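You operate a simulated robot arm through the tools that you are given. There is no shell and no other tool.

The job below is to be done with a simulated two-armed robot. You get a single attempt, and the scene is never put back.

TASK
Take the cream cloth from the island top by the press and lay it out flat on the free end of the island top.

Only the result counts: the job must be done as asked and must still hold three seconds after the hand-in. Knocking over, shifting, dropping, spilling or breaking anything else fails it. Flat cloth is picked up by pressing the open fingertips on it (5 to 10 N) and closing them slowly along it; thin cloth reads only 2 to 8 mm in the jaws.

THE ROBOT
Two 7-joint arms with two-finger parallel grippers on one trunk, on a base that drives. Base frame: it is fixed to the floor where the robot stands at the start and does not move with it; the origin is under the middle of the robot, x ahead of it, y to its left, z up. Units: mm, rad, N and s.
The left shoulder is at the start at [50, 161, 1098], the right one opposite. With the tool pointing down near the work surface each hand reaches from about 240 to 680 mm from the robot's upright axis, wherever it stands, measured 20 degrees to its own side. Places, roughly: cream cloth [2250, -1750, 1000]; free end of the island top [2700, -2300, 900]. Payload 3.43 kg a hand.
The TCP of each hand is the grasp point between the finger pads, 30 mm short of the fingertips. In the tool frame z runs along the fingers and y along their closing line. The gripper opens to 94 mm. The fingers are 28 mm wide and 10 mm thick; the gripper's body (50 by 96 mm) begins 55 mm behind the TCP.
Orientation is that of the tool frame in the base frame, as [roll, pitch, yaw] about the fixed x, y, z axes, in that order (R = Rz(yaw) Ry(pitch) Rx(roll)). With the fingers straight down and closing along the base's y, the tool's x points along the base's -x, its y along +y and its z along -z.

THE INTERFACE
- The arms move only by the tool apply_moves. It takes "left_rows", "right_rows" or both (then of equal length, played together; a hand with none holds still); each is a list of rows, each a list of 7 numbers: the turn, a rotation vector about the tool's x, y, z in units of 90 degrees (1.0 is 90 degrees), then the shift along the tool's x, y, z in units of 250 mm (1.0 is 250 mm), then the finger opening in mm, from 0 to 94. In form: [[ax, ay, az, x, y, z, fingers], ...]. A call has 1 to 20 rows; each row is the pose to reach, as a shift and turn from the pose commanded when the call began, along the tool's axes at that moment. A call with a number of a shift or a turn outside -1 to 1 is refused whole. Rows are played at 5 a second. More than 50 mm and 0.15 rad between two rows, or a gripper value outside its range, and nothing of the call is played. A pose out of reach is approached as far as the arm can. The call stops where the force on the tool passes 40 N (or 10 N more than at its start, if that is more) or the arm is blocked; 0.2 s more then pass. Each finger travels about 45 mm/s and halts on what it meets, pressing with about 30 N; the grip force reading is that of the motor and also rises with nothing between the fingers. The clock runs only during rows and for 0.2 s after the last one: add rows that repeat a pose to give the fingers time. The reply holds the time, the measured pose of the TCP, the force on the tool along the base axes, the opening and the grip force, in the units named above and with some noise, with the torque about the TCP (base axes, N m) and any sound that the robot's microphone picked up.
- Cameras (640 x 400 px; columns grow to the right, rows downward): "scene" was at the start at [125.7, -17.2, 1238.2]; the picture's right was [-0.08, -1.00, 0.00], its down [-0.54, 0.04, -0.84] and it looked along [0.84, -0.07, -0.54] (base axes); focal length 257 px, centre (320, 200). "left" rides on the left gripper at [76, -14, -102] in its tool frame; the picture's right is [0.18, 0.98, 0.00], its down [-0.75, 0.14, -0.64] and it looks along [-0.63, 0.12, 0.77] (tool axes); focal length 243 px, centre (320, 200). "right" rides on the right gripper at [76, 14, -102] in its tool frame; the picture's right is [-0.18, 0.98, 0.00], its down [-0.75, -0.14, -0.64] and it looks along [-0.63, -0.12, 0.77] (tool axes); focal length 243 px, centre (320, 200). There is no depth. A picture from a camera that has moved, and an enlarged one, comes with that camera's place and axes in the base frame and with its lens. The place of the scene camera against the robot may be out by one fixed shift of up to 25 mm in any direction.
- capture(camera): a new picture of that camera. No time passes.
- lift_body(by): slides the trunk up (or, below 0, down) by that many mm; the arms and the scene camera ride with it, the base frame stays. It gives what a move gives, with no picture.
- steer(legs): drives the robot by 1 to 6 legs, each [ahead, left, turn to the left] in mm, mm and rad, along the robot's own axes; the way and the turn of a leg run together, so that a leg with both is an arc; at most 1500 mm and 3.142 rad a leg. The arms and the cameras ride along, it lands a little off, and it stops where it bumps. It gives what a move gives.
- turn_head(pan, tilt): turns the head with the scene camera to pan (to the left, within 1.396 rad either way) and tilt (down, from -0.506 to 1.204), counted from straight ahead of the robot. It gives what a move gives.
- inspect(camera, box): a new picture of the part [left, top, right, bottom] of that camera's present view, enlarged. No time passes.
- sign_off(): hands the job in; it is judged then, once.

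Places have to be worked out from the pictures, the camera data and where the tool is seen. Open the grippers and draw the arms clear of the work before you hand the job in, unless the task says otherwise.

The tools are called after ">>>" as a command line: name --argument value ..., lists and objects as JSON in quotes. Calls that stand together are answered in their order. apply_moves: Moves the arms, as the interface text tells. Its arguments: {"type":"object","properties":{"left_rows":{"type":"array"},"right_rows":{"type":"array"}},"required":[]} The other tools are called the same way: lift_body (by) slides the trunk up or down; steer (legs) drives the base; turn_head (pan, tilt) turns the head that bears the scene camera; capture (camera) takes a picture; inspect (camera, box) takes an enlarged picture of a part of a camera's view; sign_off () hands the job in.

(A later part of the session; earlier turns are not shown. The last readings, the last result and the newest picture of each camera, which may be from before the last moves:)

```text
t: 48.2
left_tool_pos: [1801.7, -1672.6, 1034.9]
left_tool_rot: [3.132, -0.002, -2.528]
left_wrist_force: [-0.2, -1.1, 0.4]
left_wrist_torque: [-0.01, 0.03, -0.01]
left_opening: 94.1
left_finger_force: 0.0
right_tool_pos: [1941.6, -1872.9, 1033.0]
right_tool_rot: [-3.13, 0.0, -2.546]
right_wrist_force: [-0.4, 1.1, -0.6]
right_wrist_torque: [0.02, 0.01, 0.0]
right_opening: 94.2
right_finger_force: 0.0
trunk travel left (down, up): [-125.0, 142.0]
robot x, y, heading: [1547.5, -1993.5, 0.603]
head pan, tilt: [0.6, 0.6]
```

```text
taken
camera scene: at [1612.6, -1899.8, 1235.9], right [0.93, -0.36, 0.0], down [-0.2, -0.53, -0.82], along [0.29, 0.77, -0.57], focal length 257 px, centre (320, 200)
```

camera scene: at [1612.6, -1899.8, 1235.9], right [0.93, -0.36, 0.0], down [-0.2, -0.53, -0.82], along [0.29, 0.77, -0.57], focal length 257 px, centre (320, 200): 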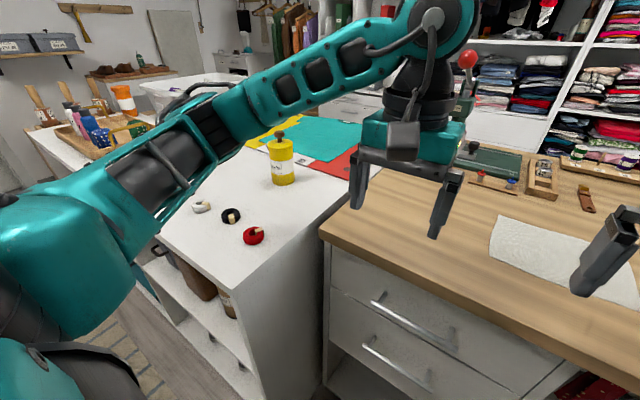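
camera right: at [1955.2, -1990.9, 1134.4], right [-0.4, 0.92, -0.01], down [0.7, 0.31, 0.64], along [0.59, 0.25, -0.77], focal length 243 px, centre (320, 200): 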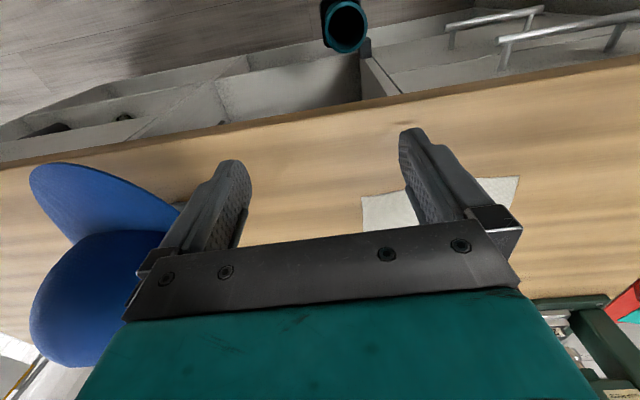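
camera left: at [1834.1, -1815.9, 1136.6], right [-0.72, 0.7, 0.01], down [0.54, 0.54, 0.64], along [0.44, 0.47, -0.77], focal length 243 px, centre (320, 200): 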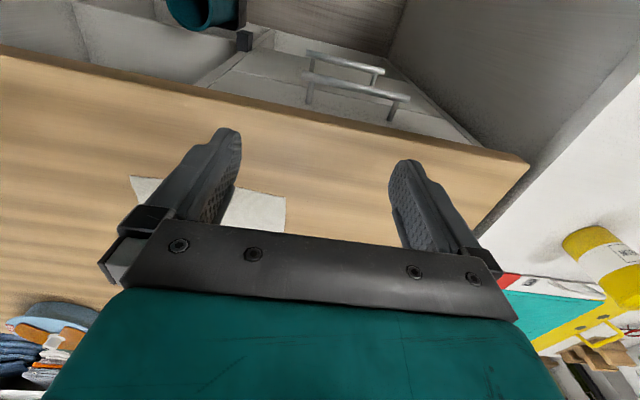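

Clearances are better now. In the present frame the cloth's near edge is ~535 mm ahead, centred at y ≈ -124; I move both hands above the grip points (f 550, y -52 and -196), tips ~60 mm above the top, opening 30.

>>> apply_moves --left_rows '[[0, 0, 0, -0.06, -0.07, 0.0, 60], [0, 0, 0, -0.13, -0.14, 0.0, 30], [0, 0, 0, -0.2, -0.21, 0.02, 30], [0, 0, 0, -0.27, -0.28, 0.04, 30], [0, 0, 0, -0.34, -0.35, 0.06, 30], [0, 0, 0, -0.41, -0.42, 0.08, 30], [0, 0, 0, -0.48, -0.49, 0.1, 30], [0, 0, 0, -0.55, -0.56, 0.12, 30], [0, 0, 0, -0.6, -0.63, 0.14, 30], [0, 0, 0, -0.636, -0.692, 0.17, 30], [0, 0, 0, -0.636, -0.692, 0.17, 30]]' --right_rows '[[0, 0, 0, -0.06, -0.04, 0.0, 60], [0, 0, 0, -0.13, -0.1, 0.0, 30], [0, 0, 0, -0.2, -0.16, 0.02, 30], [0, 0, 0, -0.27, -0.2, 0.04, 30], [0, 0, 0, -0.34, -0.24, 0.06, 30], [0, 0, 0, -0.41, -0.26, 0.08, 30], [0, 0, 0, -0.48, -0.28, 0.1, 30], [0, 0, 0, -0.55, -0.292, 0.12, 30], [0, 0, 0, -0.6, -0.292, 0.14, 30], [0, 0, 0, -0.63, -0.292, 0.17, 30], [0, 0, 0, -0.63, -0.292, 0.17, 30]]'

>>> turn_head --pan -0.3 --tilt 0.8

>>> capture --camera "scene"

>>> capture --camera "right"

>>> capture --camera "left"

```text
t: 50.6
left_tool_pos: [2031.2, -1725.1, 992.1]
left_tool_rot: [3.132, 0.0, -2.527]
left_wrist_force: [-0.5, 0.3, -0.1]
left_wrist_torque: [-0.03, 0.0, 0.01]
left_opening: 29.8
left_finger_force: 0.1
right_tool_pos: [2114.1, -1845.8, 990.0]
right_tool_rot: [-3.133, 0.001, -2.546]
right_wrist_force: [0.0, 0.3, -0.5]
right_wrist_torque: [0.02, 0.03, 0.01]
right_opening: 29.8
right_finger_force: 0.1
trunk travel left (down, up): [-125.0, 142.0]
robot x, y, heading: [1553.1, -1994.7, 0.607]
head pan, tilt: [0.6, 0.6]
```

```text
t: 51.8
left_tool_pos: [2030.4, -1724.5, 991.2]
left_tool_rot: [3.134, -0.001, -2.527]
left_wrist_force: [0.9, -0.4, -0.6]
left_wrist_torque: [0.02, 0.01, 0.02]
left_opening: 30.1
left_finger_force: 0.0
right_tool_pos: [2112.4, -1845.9, 990.8]
right_tool_rot: [-3.13, -0.001, -2.545]
right_wrist_force: [0.0, -0.8, -0.2]
right_wrist_torque: [-0.01, -0.05, 0.0]
right_opening: 29.9
right_finger_force: 0.0
trunk travel left (down, up): [-125.0, 142.0]
robot x, y, heading: [1552.0, -1995.8, 0.61]
head pan, tilt: [-0.3, 0.799]
```

```text
taken
camera scene: at [1657.9, -1958.0, 1219.0], right [0.3, -0.95, 0.0], down [-0.68, -0.22, -0.7], along [0.66, 0.21, -0.72], focal length 257 px, centre (320, 200)
```

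scene: 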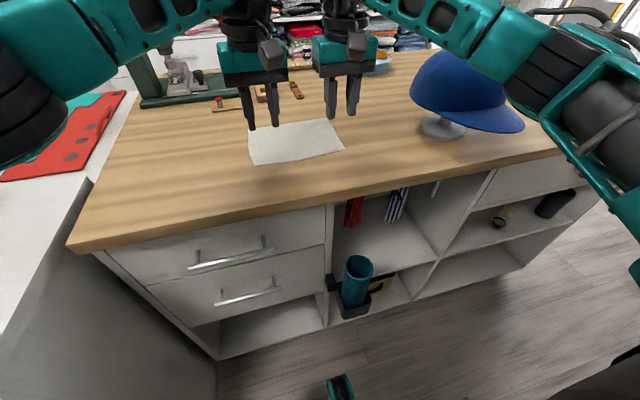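

```text
taken
camera right: at [2042.4, -1875.9, 1092.9], right [-0.4, 0.92, -0.01], down [0.7, 0.31, 0.64], along [0.59, 0.25, -0.77], focal length 243 px, centre (320, 200)
```

right: 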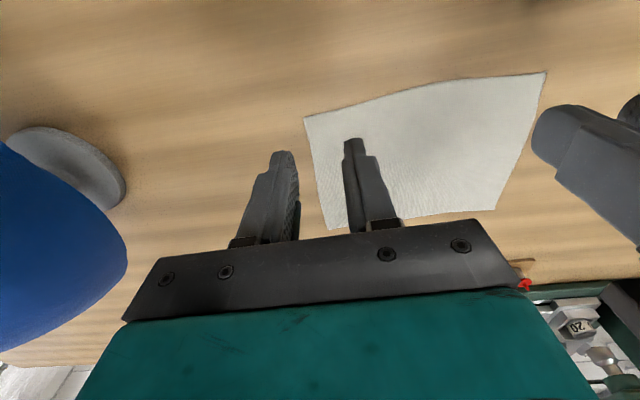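

```text
taken
camera left: at [1978.1, -1780.0, 1093.9], right [-0.72, 0.7, 0.01], down [0.54, 0.54, 0.64], along [0.44, 0.47, -0.77], focal length 243 px, centre (320, 200)
```

left: 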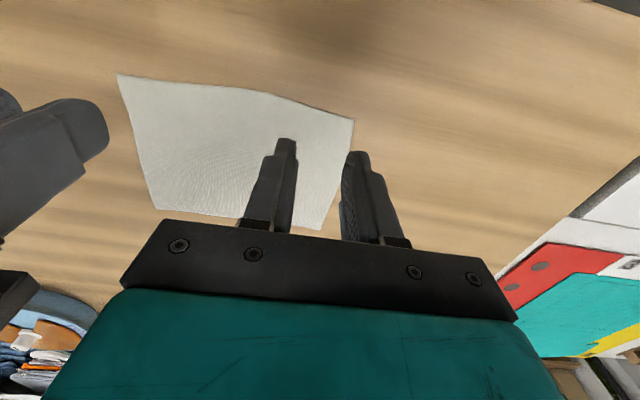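

Triangulating with both hand cameras puts the top at z ≈ 878 and the cloth's near edge at f ≈ 550, y from -16 to -213 (cloth ~198 x 147 mm). I shift the hands to f 565, y -45 / -185 and lower to about 15 mm above contact.

>>> apply_moves --left_rows '[[0, 0, 0, -0.035, 0.01, 0.06, 28], [0, 0, 0, -0.07, 0.02, 0.12, 28], [0, 0, 0, -0.07, 0.02, 0.18, 28], [0, 0, 0, -0.07, 0.02, 0.23, 28], [0, 0, 0, -0.07, 0.02, 0.264, 28], [0, 0, 0, -0.07, 0.02, 0.264, 28]]' --right_rows '[[0, 0, 0, -0.04, 0.025, 0.06, 28], [0, 0, 0, -0.077, 0.047, 0.12, 28], [0, 0, 0, -0.077, 0.047, 0.18, 28], [0, 0, 0, -0.077, 0.047, 0.23, 28], [0, 0, 0, -0.077, 0.047, 0.264, 28], [0, 0, 0, -0.077, 0.047, 0.264, 28]]'

>>> capture --camera "right"

>>> capture --camera "left"

>>> capture --camera "scene"

```text
t: 53.2
left_tool_pos: [2042.6, -1707.6, 924.1]
left_tool_rot: [3.133, 0.0, -2.53]
left_wrist_force: [0.8, 0.4, -0.6]
left_wrist_torque: [0.01, -0.01, -0.03]
left_opening: 27.8
left_finger_force: 0.1
right_tool_pos: [2123.3, -1825.9, 924.6]
right_tool_rot: [-3.131, 0.001, -2.543]
right_wrist_force: [0.2, 0.8, 0.5]
right_wrist_torque: [-0.03, 0.02, 0.0]
right_opening: 27.8
right_finger_force: 0.0
trunk travel left (down, up): [-125.0, 142.0]
robot x, y, heading: [1554.5, -1997.8, 0.605]
head pan, tilt: [-0.3, 0.799]
```

```text
taken
camera right: at [2051.7, -1856.1, 1026.5], right [-0.4, 0.92, -0.01], down [0.7, 0.31, 0.64], along [0.59, 0.25, -0.77], focal length 243 px, centre (320, 200)
```

right: 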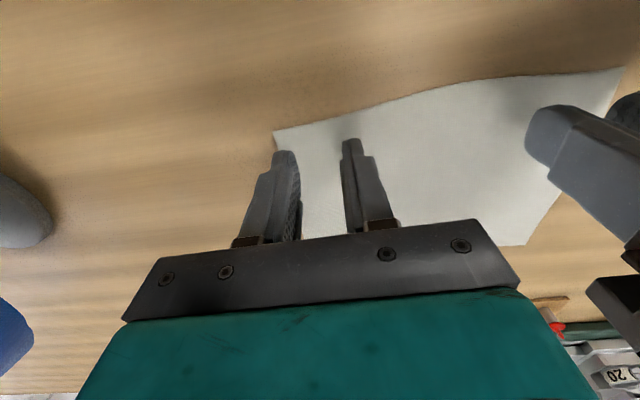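

```text
taken
camera left: at [1989.6, -1763.2, 1026.1], right [-0.72, 0.7, 0.01], down [0.54, 0.54, 0.64], along [0.44, 0.47, -0.77], focal length 243 px, centre (320, 200)
```

left: 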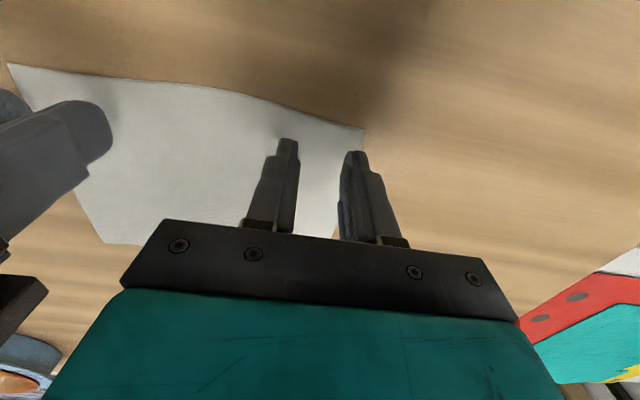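

```text
taken
camera scene: at [1657.9, -1958.0, 1219.0], right [0.3, -0.95, 0.0], down [-0.68, -0.22, -0.7], along [0.66, 0.21, -0.72], focal length 257 px, centre (320, 200)
```

scene: 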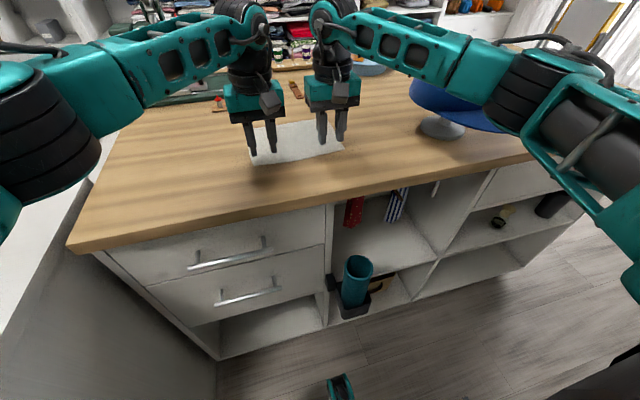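

The corners sit about 16 mm behind and 27 mm outside each TCP, so the fingertips are just inside the cloth. I descend close to contact in small steps.

>>> apply_moves --left_rows '[[0, 0, 0, 0, 0, 0.02, 28], [0, 0, 0, 0, 0, 0.04, 28], [0, 0, 0, 0, 0, 0.052, 28], [0, 0, 0, 0, 0, 0.052, 28]]' --right_rows '[[0, 0, 0, 0, 0, 0.02, 28], [0, 0, 0, 0, 0, 0.04, 28], [0, 0, 0, 0, 0, 0.052, 28], [0, 0, 0, 0, 0, 0.052, 28]]'

>>> apply_moves --left_rows '[[0, 0, 0, 0, 0, 0.008, 28], [0, 0, 0, 0, 0, 0.016, 28], [0, 0, 0, 0, 0, 0.016, 28]]' --right_rows '[[0, 0, 0, 0, 0, 0.008, 28], [0, 0, 0, 0, 0, 0.016, 28], [0, 0, 0, 0, 0, 0.016, 28]]'

```text
t: 54.2
left_tool_pos: [2043.0, -1707.4, 911.3]
left_tool_rot: [3.131, -0.001, -2.528]
left_wrist_force: [0.9, 1.1, 0.7]
left_wrist_torque: [-0.02, 0.01, 0.0]
left_opening: 27.9
left_finger_force: 0.1
right_tool_pos: [2123.8, -1826.4, 912.2]
right_tool_rot: [-3.131, 0.001, -2.546]
right_wrist_force: [-0.1, -0.1, 1.0]
right_wrist_torque: [0.01, 0.01, 0.02]
right_opening: 28.0
right_finger_force: 0.2
trunk travel left (down, up): [-125.0, 142.0]
robot x, y, heading: [1548.7, -1995.8, 0.606]
head pan, tilt: [-0.3, 0.799]
```

```text
t: 55.0
left_tool_pos: [2042.4, -1707.6, 911.9]
left_tool_rot: [3.133, 0.006, -2.527]
left_wrist_force: [5.4, 3.1, 26.4]
left_wrist_torque: [-0.4, -0.14, 0.12]
left_opening: 27.7
left_finger_force: 0.0
right_tool_pos: [2122.6, -1826.0, 911.4]
right_tool_rot: [-3.13, 0.005, -2.547]
right_wrist_force: [3.0, 0.6, 11.3]
right_wrist_torque: [0.11, 0.13, -0.07]
right_opening: 27.6
right_finger_force: 0.0
trunk travel left (down, up): [-125.0, 142.0]
robot x, y, heading: [1553.9, -1996.2, 0.606]
head pan, tilt: [-0.3, 0.799]
```

Contact: left presses 26 N, right 11 N. I ease the left up 2 mm and the right slightly to get both into 5–10 N.

>>> apply_moves --left_rows '[[0, 0, 0, 0, 0, -0.008, 28], [0, 0, 0, 0, 0, -0.008, 28]]' --right_rows '[[0, 0, 0, 0, 0, -0.001, 28], [0, 0, 0, 0, 0, -0.001, 28]]'

```text
t: 55.6
left_tool_pos: [2040.5, -1708.8, 911.6]
left_tool_rot: [3.132, 0.003, -2.529]
left_wrist_force: [4.1, 1.5, 18.7]
left_wrist_torque: [-0.31, -0.19, 0.09]
left_opening: 28.2
left_finger_force: 0.3
right_tool_pos: [2121.2, -1826.7, 911.9]
right_tool_rot: [-3.132, 0.007, -2.545]
right_wrist_force: [4.3, 0.3, 18.1]
right_wrist_torque: [0.21, 0.21, -0.08]
right_opening: 27.3
right_finger_force: 0.2
trunk travel left (down, up): [-125.0, 142.0]
robot x, y, heading: [1550.0, -1996.4, 0.61]
head pan, tilt: [-0.3, 0.799]
```

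Forces settled to ~18 N each; I raise both a bit more.

>>> apply_moves --left_rows '[[0, 0, 0, 0, 0, -0.006, 28], [0, 0, 0, 0, 0, -0.006, 28], [0, 0, 0, 0, 0, -0.006, 28]]' --right_rows '[[0, 0, 0, 0, 0, -0.006, 28], [0, 0, 0, 0, 0, -0.006, 28], [0, 0, 0, 0, 0, -0.006, 28]]'

```text
t: 56.4
left_tool_pos: [2040.8, -1708.4, 911.3]
left_tool_rot: [3.133, -0.001, -2.529]
left_wrist_force: [1.1, -0.1, 7.0]
left_wrist_torque: [-0.15, -0.04, 0.04]
left_opening: 27.9
left_finger_force: 0.1
right_tool_pos: [2121.5, -1826.9, 910.2]
right_tool_rot: [-3.131, 0.002, -2.545]
right_wrist_force: [2.1, 1.5, 14.1]
right_wrist_torque: [0.18, 0.2, -0.05]
right_opening: 27.7
right_finger_force: 0.1
trunk travel left (down, up): [-125.0, 142.0]
robot x, y, heading: [1551.6, -1995.4, 0.607]
head pan, tilt: [-0.3, 0.799]
```

Left is at 7 N; I trim the right slightly and close both slowly along the cloth, drifting each hand 6 mm inward so the cloth between isn't stretched.

>>> apply_moves --left_rows '[[0, 0, 0, 0, 0, 0, 28], [0, 0, 0, 0, 0, 0, 26], [0, 0, 0, 0, -0.002, 0, 24], [0, 0, 0, 0, -0.004, 0, 22], [0, 0, 0, 0, -0.006, 0, 20], [0, 0, 0, 0, -0.008, 0, 18], [0, 0, 0, 0, -0.01, 0, 16], [0, 0, 0, 0, -0.012, 0, 14], [0, 0, 0, 0, -0.014, 0, 12], [0, 0, 0, 0, -0.016, 0, 10], [0, 0, 0, 0, -0.018, 0, 8], [0, 0, 0, 0, -0.02, 0, 6], [0, 0, 0, 0, -0.022, 0, 4], [0, 0, 0, 0, -0.024, 0, 2], [0, 0, 0, 0, -0.024, 0, 0], [0, 0, 0, 0, -0.024, 0, 0], [0, 0, 0, 0, -0.024, 0, 0]]' --right_rows '[[0, 0, 0, 0, 0, -0.003, 28], [0, 0, 0, 0, 0, -0.003, 26], [0, 0, 0, 0, 0.002, -0.003, 24], [0, 0, 0, 0, 0.004, -0.003, 22], [0, 0, 0, 0, 0.006, -0.003, 20], [0, 0, 0, 0, 0.008, -0.003, 18], [0, 0, 0, 0, 0.01, -0.003, 16], [0, 0, 0, 0, 0.012, -0.003, 14], [0, 0, 0, 0, 0.014, -0.003, 12], [0, 0, 0, 0, 0.016, -0.003, 10], [0, 0, 0, 0, 0.018, -0.003, 8], [0, 0, 0, 0, 0.02, -0.003, 6], [0, 0, 0, 0, 0.022, -0.003, 4], [0, 0, 0, 0, 0.024, -0.003, 2], [0, 0, 0, 0, 0.024, -0.003, 0], [0, 0, 0, 0, 0.024, -0.003, 0], [0, 0, 0, 0, 0.024, -0.003, 0]]'

>>> capture --camera "right"

>>> capture --camera "left"

>>> inspect --camera "scene" --box '[200, 80, 400, 205]'

```text
t: 60.0
left_tool_pos: [2044.9, -1713.5, 911.7]
left_tool_rot: [3.133, 0.002, -2.53]
left_wrist_force: [-0.8, -0.1, 0.6]
left_wrist_torque: [0.01, -0.03, -0.03]
left_opening: 0.0
left_finger_force: 30.3
right_tool_pos: [2119.4, -1821.1, 911.4]
right_tool_rot: [-3.132, 0.004, -2.544]
right_wrist_force: [2.3, -1.0, 20.3]
right_wrist_torque: [-0.04, 0.17, 0.04]
right_opening: 2.0
right_finger_force: 30.5
trunk travel left (down, up): [-125.0, 142.0]
robot x, y, heading: [1551.2, -1992.7, 0.61]
head pan, tilt: [-0.3, 0.799]
```

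```text
taken
camera right: at [2047.1, -1851.1, 1012.7], right [-0.4, 0.92, -0.01], down [0.7, 0.31, 0.65], along [0.59, 0.25, -0.76], focal length 243 px, centre (320, 200)
```

right: 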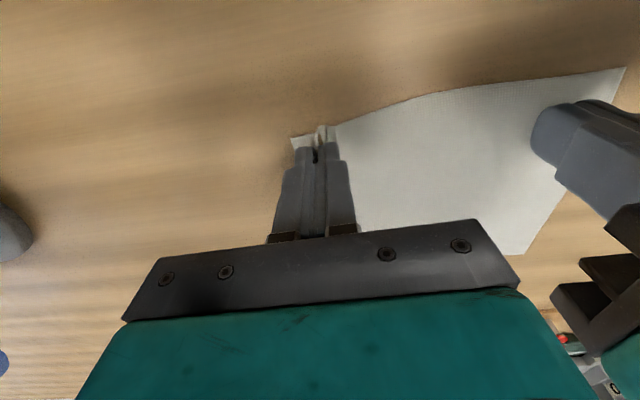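

```text
taken
camera left: at [1992.1, -1768.9, 1013.7], right [-0.72, 0.7, 0.01], down [0.54, 0.54, 0.64], along [0.45, 0.47, -0.76], focal length 243 px, centre (320, 200)
```

left: 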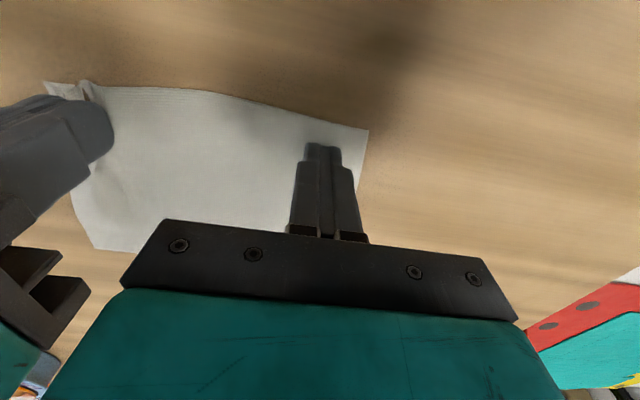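

```text
3.20 times, centred on (300, 142) of scene
camera zoom: at [1656.5, -1958.6, 1219.3], right [0.3, -0.95, 0.0], down [-0.68, -0.22, -0.7], along [0.67, 0.21, -0.72], focal length 824 px, centre (384, 384)
```

zoom: 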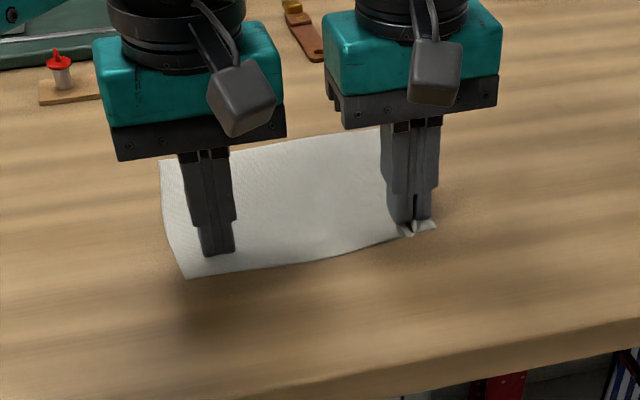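

The right hand has gripped (2.0 mm); the left slipped (force faded to 0.6 N). I lift the left a little, reopen, and press again slightly deeper while the right holds.

>>> apply_moves --left_rows '[[0, 0, 0, 0, 0, -0.012, 0], [0, 0, 0, 0, 0, -0.024, 10], [0, 0, 0, 0, 0.012, -0.024, 28], [0, 0, 0, 0, 0.024, -0.024, 28], [0, 0, 0, 0, 0.024, -0.012, 28], [0, 0, 0, 0, 0.024, 0, 28], [0, 0, 0, 0, 0.024, 0.006, 28], [0, 0, 0, 0, 0.024, 0.006, 28], [0, 0, 0, 0, 0.024, 0.006, 28]]' --right_rows '[[0, 0, 0, 0, 0, -0.006, 0], [0, 0, 0, 0, 0, -0.006, 0], [0, 0, 0, 0, 0, -0.006, 0], [0, 0, 0, 0, 0, -0.006, 0], [0, 0, 0, 0, 0, -0.006, 0], [0, 0, 0, 0, 0, -0.006, 0], [0, 0, 0, 0, 0, -0.006, 0], [0, 0, 0, 0, 0, -0.006, 0], [0, 0, 0, 0, 0, -0.006, 0]]'

>>> capture --camera "left"

```text
t: 62.0
left_tool_pos: [2042.4, -1708.6, 911.4]
left_tool_rot: [3.133, 0.003, -2.527]
left_wrist_force: [-0.8, 0.8, 14.7]
left_wrist_torque: [-0.23, -0.07, -0.03]
left_opening: 27.6
left_finger_force: 0.1
right_tool_pos: [2117.9, -1820.9, 912.2]
right_tool_rot: [-3.131, 0.002, -2.545]
right_wrist_force: [0.0, -0.6, 1.3]
right_wrist_torque: [0.03, 0.02, 0.0]
right_opening: 1.7
right_finger_force: 30.3
trunk travel left (down, up): [-125.0, 142.0]
robot x, y, heading: [1551.5, -1995.2, 0.604]
head pan, tilt: [-0.3, 0.799]
```

```text
taken
camera left: at [1989.0, -1763.8, 1013.1], right [-0.72, 0.7, 0.01], down [0.54, 0.54, 0.65], along [0.45, 0.47, -0.76], focal length 243 px, centre (320, 200)
```

left: 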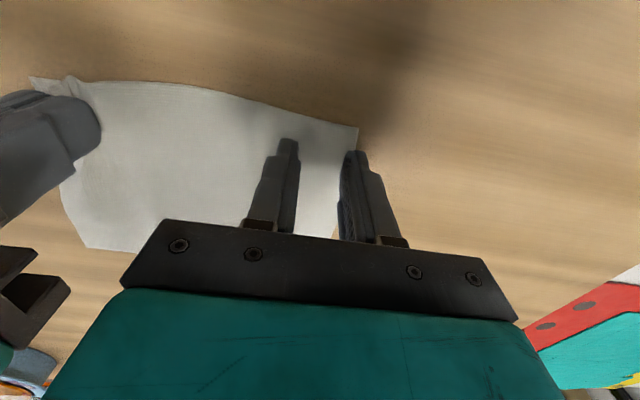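

The cloth's left corner shifted inward ~8 mm, so the outer finger is half off it. I lift slightly, shift the left hand 9 mm inward and 4 mm back, then press again.

>>> apply_moves --left_rows '[[0, 0, 0, 0, 0, -0.02, 28], [0, 0, 0, 0.008, -0.02, -0.03, 28], [0, 0, 0, 0.016, -0.036, -0.03, 28], [0, 0, 0, 0.016, -0.036, -0.015, 28], [0, 0, 0, 0.016, -0.036, -0.001, 28], [0, 0, 0, 0.016, -0.036, -0.001, 28], [0, 0, 0, 0.016, -0.036, -0.001, 28]]'

>>> capture --camera "left"

```text
t: 63.6
left_tool_pos: [2044.9, -1717.8, 911.1]
left_tool_rot: [3.133, 0.004, -2.527]
left_wrist_force: [0.5, -0.1, 11.0]
left_wrist_torque: [-0.19, 0.0, -0.01]
left_opening: 27.9
left_finger_force: 0.2
right_tool_pos: [2117.6, -1820.4, 911.5]
right_tool_rot: [-3.132, 0.001, -2.543]
right_wrist_force: [-0.6, 0.1, -0.1]
right_wrist_torque: [0.04, -0.01, 0.0]
right_opening: 1.9
right_finger_force: 30.1
trunk travel left (down, up): [-125.0, 142.0]
robot x, y, heading: [1548.3, -1992.3, 0.602]
head pan, tilt: [-0.3, 0.799]
```

```text
taken
camera left: at [1991.3, -1773.8, 1013.2], right [-0.72, 0.7, 0.01], down [0.54, 0.54, 0.65], along [0.45, 0.47, -0.76], focal length 243 px, centre (320, 200)
```

left: 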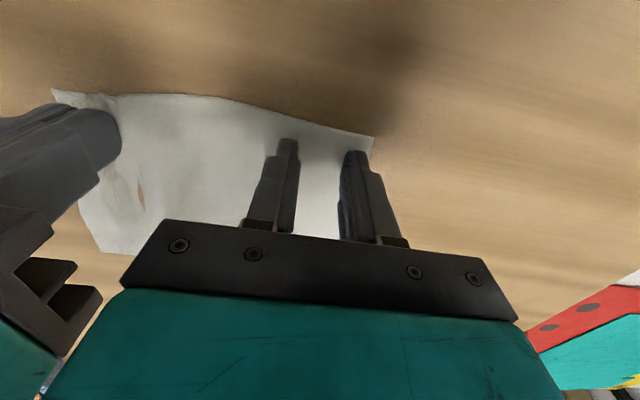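

The press is 11 N, but the torque shows nearly all of it on the inner finger (hand tilted ~0.5°). I level the hand, then close slowly with an 6 mm inward drift.

>>> apply_moves --left_rows '[[0.003, 0, 0, 0, 0, 0, 28], [0.0055, 0, 0, 0, 0, 0, 28], [0.0055, 0, 0, 0, 0, 0.001, 28], [0.0055, 0, 0, 0, 0, 0.001, 28]]'

```text
t: 64.6
left_tool_pos: [2044.0, -1717.7, 910.9]
left_tool_rot: [-3.141, 0.004, -2.528]
left_wrist_force: [4.5, 0.5, 21.1]
left_wrist_torque: [0.08, 0.11, -0.04]
left_opening: 27.9
left_finger_force: 0.1
right_tool_pos: [2119.3, -1819.9, 912.3]
right_tool_rot: [-3.131, 0.003, -2.546]
right_wrist_force: [-0.1, 0.3, 0.9]
right_wrist_torque: [-0.01, -0.03, 0.01]
right_opening: 1.7
right_finger_force: 30.6
trunk travel left (down, up): [-125.0, 142.0]
robot x, y, heading: [1550.4, -1993.5, 0.603]
head pan, tilt: [-0.3, 0.799]
```

Now the load is shared, 21 N in total; I ease up ~1.3 mm while closing slowly.

>>> apply_moves --left_rows '[[0, 0, 0, 0, 0, -0.004, 28], [0, 0, 0, 0, 0, -0.004, 28], [0, 0, 0, 0, -0.002, -0.004, 26], [0, 0, 0, 0, -0.004, -0.004, 24], [0, 0, 0, 0, -0.006, -0.004, 22], [0, 0, 0, 0, -0.008, -0.004, 20], [0, 0, 0, 0, -0.01, -0.004, 18], [0, 0, 0, 0, -0.012, -0.004, 16], [0, 0, 0, 0, -0.014, -0.004, 14], [0, 0, 0, 0, -0.016, -0.004, 12], [0, 0, 0, 0, -0.018, -0.004, 10], [0, 0, 0, 0, -0.02, -0.004, 8], [0, 0, 0, 0, -0.022, -0.004, 6], [0, 0, 0, 0, -0.024, -0.004, 4], [0, 0, 0, 0, -0.024, -0.004, 2], [0, 0, 0, 0, -0.024, -0.004, 0], [0, 0, 0, 0, -0.024, -0.004, 0], [0, 0, 0, 0, -0.024, -0.004, 0]]'

>>> capture --camera "left"

>>> inspect --camera "scene" --box '[200, 80, 400, 205]'

```text
t: 68.4
left_tool_pos: [2048.0, -1722.9, 912.7]
left_tool_rot: [-3.141, 0.001, -2.529]
left_wrist_force: [-1.1, -0.2, 7.0]
left_wrist_torque: [-0.01, 0.1, -0.03]
left_opening: 1.8
left_finger_force: 29.7
right_tool_pos: [2118.3, -1820.5, 912.5]
right_tool_rot: [-3.129, 0.0, -2.547]
right_wrist_force: [-1.4, -0.2, 0.2]
right_wrist_torque: [0.01, -0.01, -0.01]
right_opening: 1.8
right_finger_force: 30.0
trunk travel left (down, up): [-125.0, 142.0]
robot x, y, heading: [1550.7, -1993.2, 0.605]
head pan, tilt: [-0.3, 0.799]
```

```text
taken
camera left: at [1993.7, -1777.5, 1013.4], right [-0.72, 0.7, 0.0], down [0.53, 0.55, 0.64], along [0.45, 0.46, -0.77], focal length 243 px, centre (320, 200)
```

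left: 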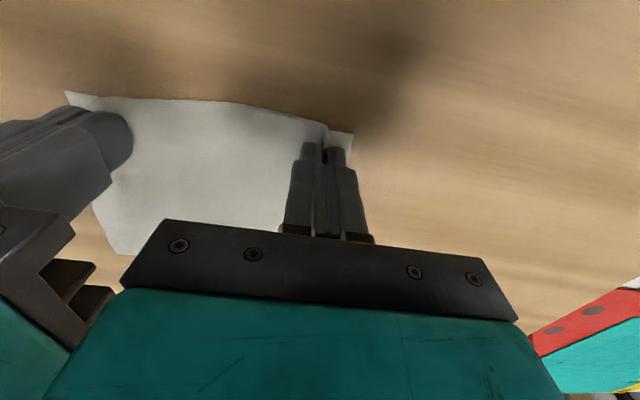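

```text
3.20 times, centred on (300, 142) of scene
camera zoom: at [1657.3, -1958.3, 1219.1], right [0.3, -0.95, 0.0], down [-0.68, -0.22, -0.7], along [0.67, 0.21, -0.72], focal length 824 px, centre (384, 384)
```

zoom: 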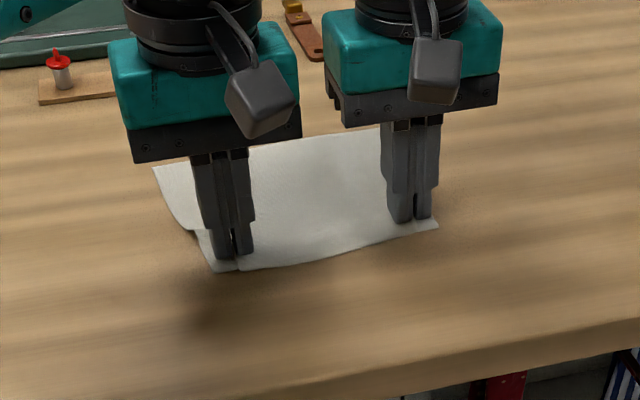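

Both jaws now read 1.8 mm with cloth in them. I lift both together slowly 50 mm and check.

>>> apply_moves --left_rows '[[0, 0, 0, 0, 0, -0.02, 0], [0, 0, 0, 0, 0, -0.05, 0], [0, 0, 0, 0, 0, -0.08, 0], [0, 0, 0, 0, 0, -0.12, 0], [0, 0, 0, 0, 0, -0.16, 0], [0, 0, 0, 0, 0, -0.2, 0], [0, 0, 0, 0, 0, -0.2, 0]]' --right_rows '[[0, 0, 0, 0, 0, -0.02, 0], [0, 0, 0, 0, 0, -0.05, 0], [0, 0, 0, 0, 0, -0.08, 0], [0, 0, 0, 0, 0, -0.12, 0], [0, 0, 0, 0, 0, -0.16, 0], [0, 0, 0, 0, 0, -0.2, 0], [0, 0, 0, 0, 0, -0.2, 0]]'

>>> inspect --camera "scene" --box '[200, 60, 424, 200]'

>>> capture --camera "left"

```text
t: 70.0
left_tool_pos: [2048.1, -1722.9, 961.0]
left_tool_rot: [3.141, 0.001, -2.53]
left_wrist_force: [0.5, 0.1, -0.4]
left_wrist_torque: [0.02, -0.01, 0.03]
left_opening: 1.8
left_finger_force: 29.7
right_tool_pos: [2118.4, -1820.9, 961.3]
right_tool_rot: [-3.131, -0.001, -2.545]
right_wrist_force: [0.2, -1.0, 0.2]
right_wrist_torque: [0.0, -0.01, 0.0]
right_opening: 1.8
right_finger_force: 30.0
trunk travel left (down, up): [-125.0, 142.0]
robot x, y, heading: [1551.4, -1994.2, 0.605]
head pan, tilt: [-0.3, 0.799]
```

```text
2.86 times, centred on (312, 130) of scene
camera zoom: at [1658.0, -1958.0, 1219.0], right [0.3, -0.95, 0.0], down [-0.68, -0.22, -0.7], along [0.66, 0.21, -0.72], focal length 735 px, centre (343, 400)
```

zoom: 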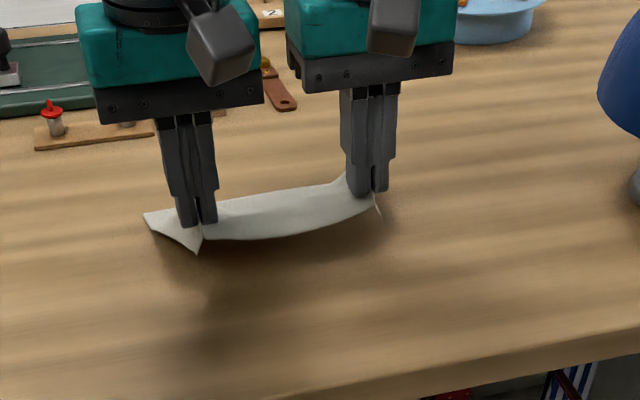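

```text
taken
camera left: at [1994.4, -1777.3, 1062.8], right [-0.72, 0.7, 0.0], down [0.54, 0.55, 0.64], along [0.45, 0.46, -0.77], focal length 243 px, centre (320, 200)
```

left: 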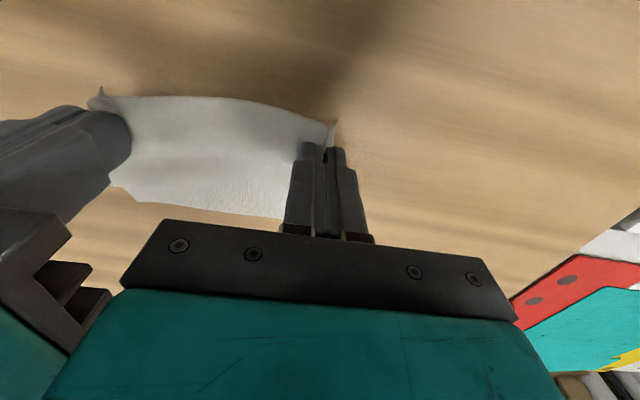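

The cloth is held at both corners. I raise the trunk 140 mm so the hanging cloth clears the top, then look.

>>> lift_body --by 140

>>> capture --camera "scene"

>>> capture --camera "left"

```text
t: 71.7
left_tool_pos: [2048.9, -1721.5, 1100.5]
left_tool_rot: [3.141, 0.0, -2.527]
left_wrist_force: [0.4, -0.3, -0.1]
left_wrist_torque: [-0.01, 0.01, 0.03]
left_opening: 2.2
left_finger_force: 29.7
right_tool_pos: [2119.3, -1821.1, 1101.6]
right_tool_rot: [-3.131, 0.0, -2.545]
right_wrist_force: [-0.7, -0.5, 0.7]
right_wrist_torque: [-0.01, 0.02, 0.0]
right_opening: 1.7
right_finger_force: 29.7
trunk travel left (down, up): [-265.0, 2.0]
robot x, y, heading: [1551.9, -1995.5, 0.606]
head pan, tilt: [-0.3, 0.799]
```

```text
taken
camera scene: at [1658.1, -1958.0, 1359.0], right [0.3, -0.95, 0.0], down [-0.68, -0.22, -0.7], along [0.66, 0.21, -0.72], focal length 257 px, centre (320, 200)
```

scene: 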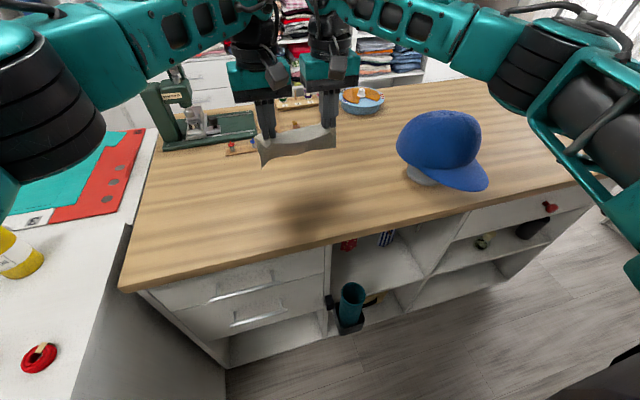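

```text
taken
camera left: at [1994.5, -1777.0, 1202.4], right [-0.72, 0.7, 0.0], down [0.54, 0.55, 0.64], along [0.45, 0.46, -0.77], focal length 243 px, centre (320, 200)
```

left: 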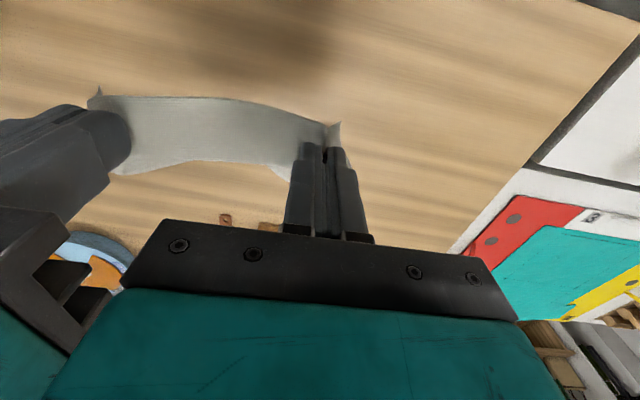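

The cloth hangs freely between the hands and is clear of the top. I back the base 330 mm away from the island, well clear of the cap, before going sideways.

>>> steer --legs '[[-330, 0, 0]]'

>>> turn_head --pan -0.7 --tilt 0.7

>>> capture --camera "scene"

>>> turn_head --pan -1.39 --tilt 0.7

>>> capture --camera "scene"

```text
t: 73.9
left_tool_pos: [1778.3, -1912.2, 1100.7]
left_tool_rot: [3.141, 0.001, -2.53]
left_wrist_force: [-0.5, 0.5, -0.3]
left_wrist_torque: [-0.01, 0.01, 0.05]
left_opening: 1.9
left_finger_force: 29.7
right_tool_pos: [1848.9, -2009.9, 1102.5]
right_tool_rot: [-3.131, 0.001, -2.547]
right_wrist_force: [0.6, 0.1, 0.4]
right_wrist_torque: [0.03, 0.0, 0.05]
right_opening: 1.7
right_finger_force: 29.8
trunk travel left (down, up): [-265.0, 2.0]
robot x, y, heading: [1281.6, -2180.6, 0.605]
head pan, tilt: [-0.3, 0.799]
```

```text
t: 74.7
left_tool_pos: [1779.3, -1911.2, 1099.8]
left_tool_rot: [3.141, -0.001, -2.532]
left_wrist_force: [0.6, -0.8, 0.4]
left_wrist_torque: [-0.02, -0.03, -0.02]
left_opening: 2.0
left_finger_force: 30.2
right_tool_pos: [1850.8, -2008.8, 1101.6]
right_tool_rot: [-3.132, 0.001, -2.549]
right_wrist_force: [0.5, 0.1, 0.2]
right_wrist_torque: [0.02, -0.01, -0.01]
right_opening: 1.7
right_finger_force: 30.1
trunk travel left (down, up): [-265.0, 2.0]
robot x, y, heading: [1280.2, -2181.0, 0.603]
head pan, tilt: [-0.7, 0.7]
```

```text
taken
camera scene: at [1395.7, -2177.1, 1367.3], right [-0.1, -1.0, 0.0], down [-0.64, 0.06, -0.76], along [0.76, -0.07, -0.64], focal length 257 px, centre (320, 200)
```

scene: 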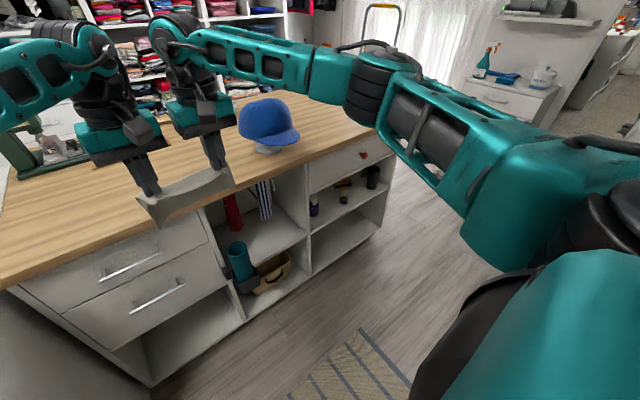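

```text
t: 75.8
left_tool_pos: [1778.4, -1910.0, 1100.5]
left_tool_rot: [3.141, 0.0, -2.531]
left_wrist_force: [-0.1, 0.8, 0.2]
left_wrist_torque: [-0.01, -0.02, 0.0]
left_opening: 2.1
left_finger_force: 29.7
right_tool_pos: [1849.3, -2009.9, 1102.0]
right_tool_rot: [-3.13, -0.001, -2.547]
right_wrist_force: [-0.3, -0.7, -0.5]
right_wrist_torque: [0.03, 0.02, 0.0]
right_opening: 2.0
right_finger_force: 29.7
trunk travel left (down, up): [-265.0, 2.0]
robot x, y, heading: [1282.5, -2179.4, 0.605]
head pan, tilt: [-1.389, 0.7]
```

```text
taken
camera scene: at [1371.3, -2229.0, 1367.3], right [-0.71, -0.71, 0.0], down [-0.46, 0.46, -0.76], along [0.54, -0.54, -0.64], focal length 257 px, centre (320, 200)
```

scene: 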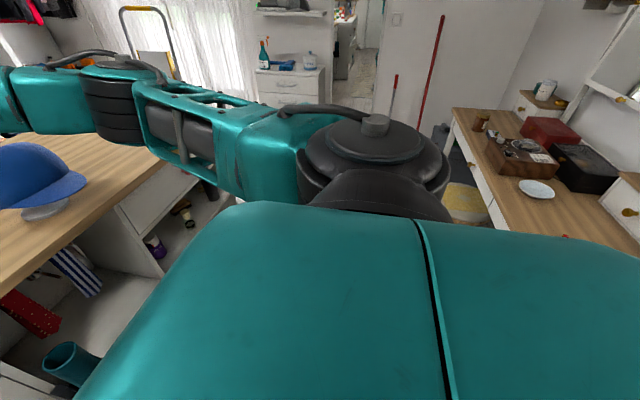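

The cloth hangs between the hands, and the aisle is clear (table edge ~460 mm behind me). I first centre both hands in front of me (115 mm to the left, together).

>>> apply_moves --left_rows '[[0, 0, 0, 0, 0.03, 0, 0], [0, 0, 0, 0, 0.09, 0, 0], [0, 0, 0, 0, 0.15, 0, 0], [0, 0, 0, 0, 0.21, 0, 0], [0, 0, 0, 0, 0.27, 0, 0], [0, 0, 0, 0, 0.33, 0, 0], [0, 0, 0, 0, 0.39, 0, 0], [0, 0, 0, 0, 0.44, 0, 0], [0, 0, 0, 0, 0.46, 0, 0], [0, 0, 0, 0, 0.46, 0, 0]]' --right_rows '[[0, 0, 0, 0, 0.03, 0, 0], [0, 0, 0, 0, 0.09, 0, 0], [0, 0, 0, 0, 0.15, 0, 0], [0, 0, 0, 0, 0.21, 0, 0], [0, 0, 0, 0, 0.27, 0, 0], [0, 0, 0, 0, 0.33, 0, 0], [0, 0, 0, 0, 0.39, 0, 0], [0, 0, 0, 0, 0.44, 0, 0], [0, 0, 0, 0, 0.46, 0, 0], [0, 0, 0, 0, 0.46, 0, 0]]'

>>> steer --legs '[[0, -500, 0]]'

>>> turn_head --pan -0.5 --tilt 0.6

>>> capture --camera "scene"

```text
t: 78.0
left_tool_pos: [1712.6, -1816.2, 1100.9]
left_tool_rot: [3.141, 0.001, -2.53]
left_wrist_force: [-0.8, 0.3, 0.7]
left_wrist_torque: [0.01, 0.02, 0.0]
left_opening: 2.0
left_finger_force: 30.1
right_tool_pos: [1786.1, -1915.1, 1101.8]
right_tool_rot: [-3.132, -0.002, -2.549]
right_wrist_force: [-0.4, 0.2, 0.0]
right_wrist_torque: [0.0, -0.02, 0.0]
right_opening: 1.6
right_finger_force: 30.3
trunk travel left (down, up): [-265.0, 2.0]
robot x, y, heading: [1283.6, -2181.5, 0.607]
head pan, tilt: [-1.389, 0.7]
```

```text
t: 82.8
left_tool_pos: [1993.6, -2223.6, 1101.8]
left_tool_rot: [3.142, 0.001, -2.53]
left_wrist_force: [0.0, 0.4, 0.2]
left_wrist_torque: [0.01, 0.01, 0.01]
left_opening: 2.0
left_finger_force: 29.8
right_tool_pos: [2064.1, -2322.3, 1101.4]
right_tool_rot: [-3.13, -0.001, -2.545]
right_wrist_force: [0.0, 0.5, -0.3]
right_wrist_torque: [-0.01, 0.05, 0.01]
right_opening: 1.5
right_finger_force: 30.3
trunk travel left (down, up): [-265.0, 2.0]
robot x, y, heading: [1562.0, -2585.1, 0.606]
head pan, tilt: [-1.389, 0.7]
```

```text
t: 84.0
left_tool_pos: [1993.4, -2224.0, 1101.0]
left_tool_rot: [-3.14, 0.0, -2.531]
left_wrist_force: [0.0, 0.4, -0.4]
left_wrist_torque: [-0.03, -0.04, 0.02]
left_opening: 1.7
left_finger_force: 30.0
right_tool_pos: [2064.3, -2321.7, 1102.0]
right_tool_rot: [-3.131, 0.0, -2.546]
right_wrist_force: [-0.1, -0.1, 0.6]
right_wrist_torque: [0.02, 0.0, 0.04]
right_opening: 1.9
right_finger_force: 29.7
trunk travel left (down, up): [-265.0, 2.0]
robot x, y, heading: [1562.0, -2593.5, 0.611]
head pan, tilt: [-0.499, 0.6]
```

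```text
taken
camera scene: at [1679.7, -2567.2, 1375.9], right [0.1, -0.99, 0.0], down [-0.56, -0.06, -0.83], along [0.82, 0.09, -0.56], focal length 257 px, centre (320, 200)
```

scene: 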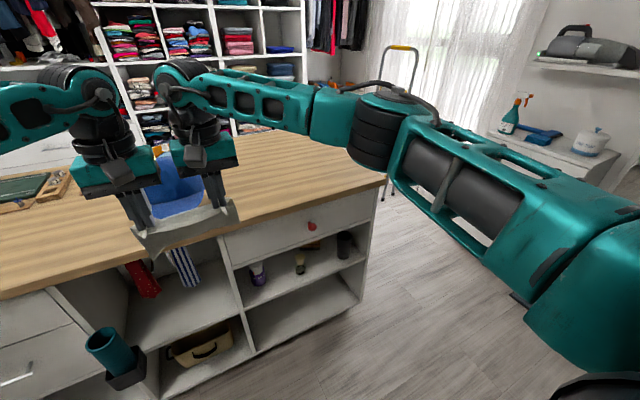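

I now see the wood top's end corner at about y=-690 and the cap straight ahead; the free zone is centred near y≈-405. I strafe another 405 mm right and look.

>>> steer --legs '[[0, -405, 0]]'

>>> turn_head --pan 0.0 --tilt 0.7

>>> capture --camera "scene"

```text
t: 88.0
left_tool_pos: [2215.4, -2546.7, 1101.6]
left_tool_rot: [3.141, 0.0, -2.531]
left_wrist_force: [-0.3, 0.5, 0.2]
left_wrist_torque: [-0.02, 0.01, 0.01]
left_opening: 1.7
left_finger_force: 30.5
right_tool_pos: [2286.8, -2645.2, 1101.9]
right_tool_rot: [-3.133, -0.002, -2.549]
right_wrist_force: [0.0, 0.0, 0.8]
right_wrist_torque: [0.01, 0.0, 0.0]
right_opening: 1.6
right_finger_force: 30.0
trunk travel left (down, up): [-265.0, 2.0]
robot x, y, heading: [1784.8, -2911.8, 0.602]
head pan, tilt: [-0.499, 0.6]
```

```text
t: 89.0
left_tool_pos: [2214.5, -2547.4, 1101.2]
left_tool_rot: [-3.139, -0.001, -2.531]
left_wrist_force: [-0.2, 0.6, -0.6]
left_wrist_torque: [0.0, -0.01, 0.02]
left_opening: 1.9
left_finger_force: 29.8
right_tool_pos: [2288.2, -2644.8, 1100.7]
right_tool_rot: [-3.132, 0.0, -2.548]
right_wrist_force: [-0.1, 0.1, -0.1]
right_wrist_torque: [0.02, 0.02, 0.0]
right_opening: 1.8
right_finger_force: 29.4
trunk travel left (down, up): [-265.0, 2.0]
robot x, y, heading: [1784.5, -2910.9, 0.605]
head pan, tilt: [0.0, 0.7]
```

```text
taken
camera scene: at [1884.1, -2851.0, 1367.3], right [0.57, -0.82, 0.0], down [-0.53, -0.36, -0.77], along [0.63, 0.43, -0.64], focal length 257 px, centre (320, 200)
```

scene: 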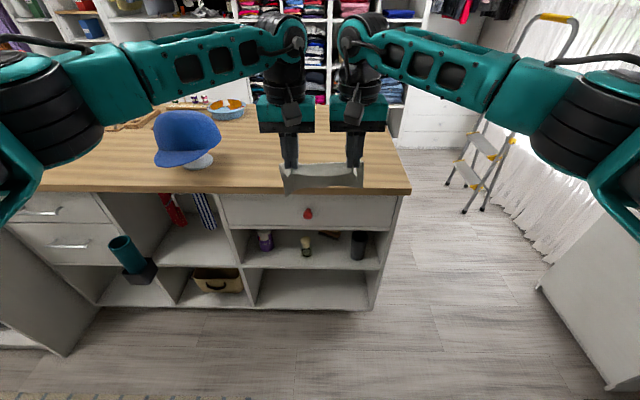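

I'm now facing the free end: front edge 744 mm ahead, end edge at y≈-285, cap's right side at y≈+310. I drive 330 mm forward and 30 mm right with the cloth held high.

>>> steer --legs '[[0, -30, 0], [320, 0, 0]]'

>>> capture --camera "scene"

```text
t: 91.7
left_tool_pos: [2494.9, -2387.4, 1100.0]
left_tool_rot: [3.141, 0.0, -2.529]
left_wrist_force: [0.4, 0.7, -0.4]
left_wrist_torque: [-0.05, -0.02, 0.0]
left_opening: 2.0
left_finger_force: 30.0
right_tool_pos: [2567.6, -2485.7, 1100.7]
right_tool_rot: [-3.132, -0.001, -2.544]
right_wrist_force: [0.1, 0.4, 0.1]
right_wrist_torque: [0.0, 0.04, 0.03]
right_opening: 1.9
right_finger_force: 29.8
trunk travel left (down, up): [-265.0, 2.0]
robot x, y, heading: [2066.6, -2755.5, 0.604]
head pan, tilt: [0.0, 0.7]
```

```text
taken
camera scene: at [2165.0, -2692.5, 1367.2], right [0.57, -0.82, 0.0], down [-0.53, -0.37, -0.76], along [0.63, 0.44, -0.64], focal length 257 px, centre (320, 200)
```

scene: 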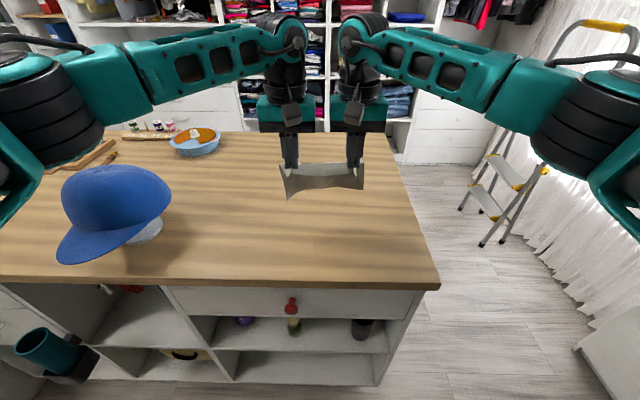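

Clear: front edge now ~428 mm ahead. I advance 20 mm more, then tilt both hands ~40° forward while reaching out, so the cloth's far edge can be set down deeper on the top.

>>> steer --legs '[[20, 0, 0]]'

>>> apply_moves --left_rows '[[0, -0.05, 0, -0.04, 0, 0, 0], [0, -0.1, 0, -0.1, 0, 0, 0], [0, -0.15, 0, -0.17, 0, 0, 0], [0, -0.2, 0, -0.25, 0, 0, 0], [0, -0.25, 0, -0.33, 0, 0, 0], [0, -0.3, 0, -0.41, 0, 0, 0], [0, -0.35, 0, -0.5, 0, 0, 0], [0, -0.4, 0, -0.58, 0, 0, 0], [0, -0.45, 0, -0.66, 0, 0, 0], [0, -0.45, 0, -0.7, 0, 0, 0], [0, -0.45, 0, -0.7, 0, 0, 0]]' --right_rows '[[0, -0.05, 0, -0.04, 0, 0, 0], [0, -0.1, 0, -0.1, 0, 0, 0], [0, -0.15, 0, -0.17, 0, 0, 0], [0, -0.2, 0, -0.25, 0, 0, 0], [0, -0.25, 0, -0.33, 0, 0, 0], [0, -0.3, 0, -0.41, 0, 0, 0], [0, -0.35, 0, -0.5, 0, 0, 0], [0, -0.4, 0, -0.58, 0, 0, 0], [0, -0.45, 0, -0.66, 0, 0, 0], [0, -0.45, 0, -0.7, 0, 0, 0], [0, -0.45, 0, -0.7, 0, 0, 0]]'

>>> capture --camera "scene"

```text
t: 92.4
left_tool_pos: [2511.1, -2376.7, 1101.0]
left_tool_rot: [-3.141, -0.002, -2.53]
left_wrist_force: [0.4, 0.5, -0.9]
left_wrist_torque: [-0.03, 0.01, -0.02]
left_opening: 1.9
left_finger_force: 29.9
right_tool_pos: [2584.6, -2474.6, 1100.8]
right_tool_rot: [-3.132, -0.002, -2.544]
right_wrist_force: [-0.5, 0.7, 0.3]
right_wrist_torque: [-0.02, 0.0, -0.01]
right_opening: 1.6
right_finger_force: 30.2
trunk travel left (down, up): [-265.0, 2.0]
robot x, y, heading: [2081.6, -2739.7, 0.604]
head pan, tilt: [0.0, 0.7]
```

```text
t: 94.8
left_tool_pos: [2654.5, -2275.4, 1101.5]
left_tool_rot: [3.14, 0.71, -2.529]
left_wrist_force: [0.6, -1.5, -0.2]
left_wrist_torque: [-0.01, -0.04, 0.01]
left_opening: 2.2
left_finger_force: 29.8
right_tool_pos: [2728.6, -2375.7, 1101.3]
right_tool_rot: [-3.128, 0.704, -2.535]
right_wrist_force: [-0.7, 1.4, 0.2]
right_wrist_torque: [0.07, -0.02, 0.05]
right_opening: 1.8
right_finger_force: 30.4
trunk travel left (down, up): [-265.0, 2.0]
robot x, y, heading: [2079.4, -2740.4, 0.602]
head pan, tilt: [0.0, 0.7]
```

```text
taken
camera scene: at [2180.7, -2681.7, 1367.3], right [0.57, -0.82, 0.0], down [-0.53, -0.37, -0.76], along [0.63, 0.44, -0.64], focal length 257 px, centre (320, 200)
```

scene: 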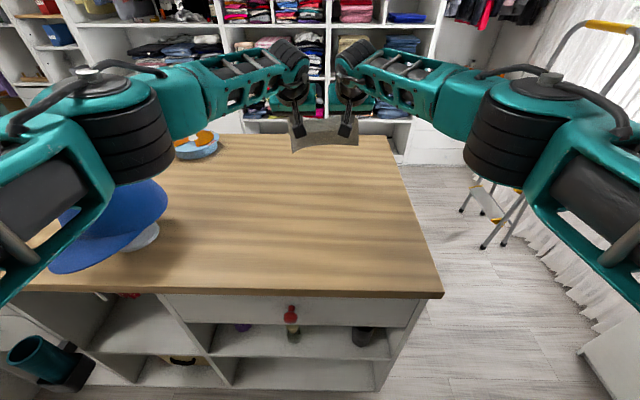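

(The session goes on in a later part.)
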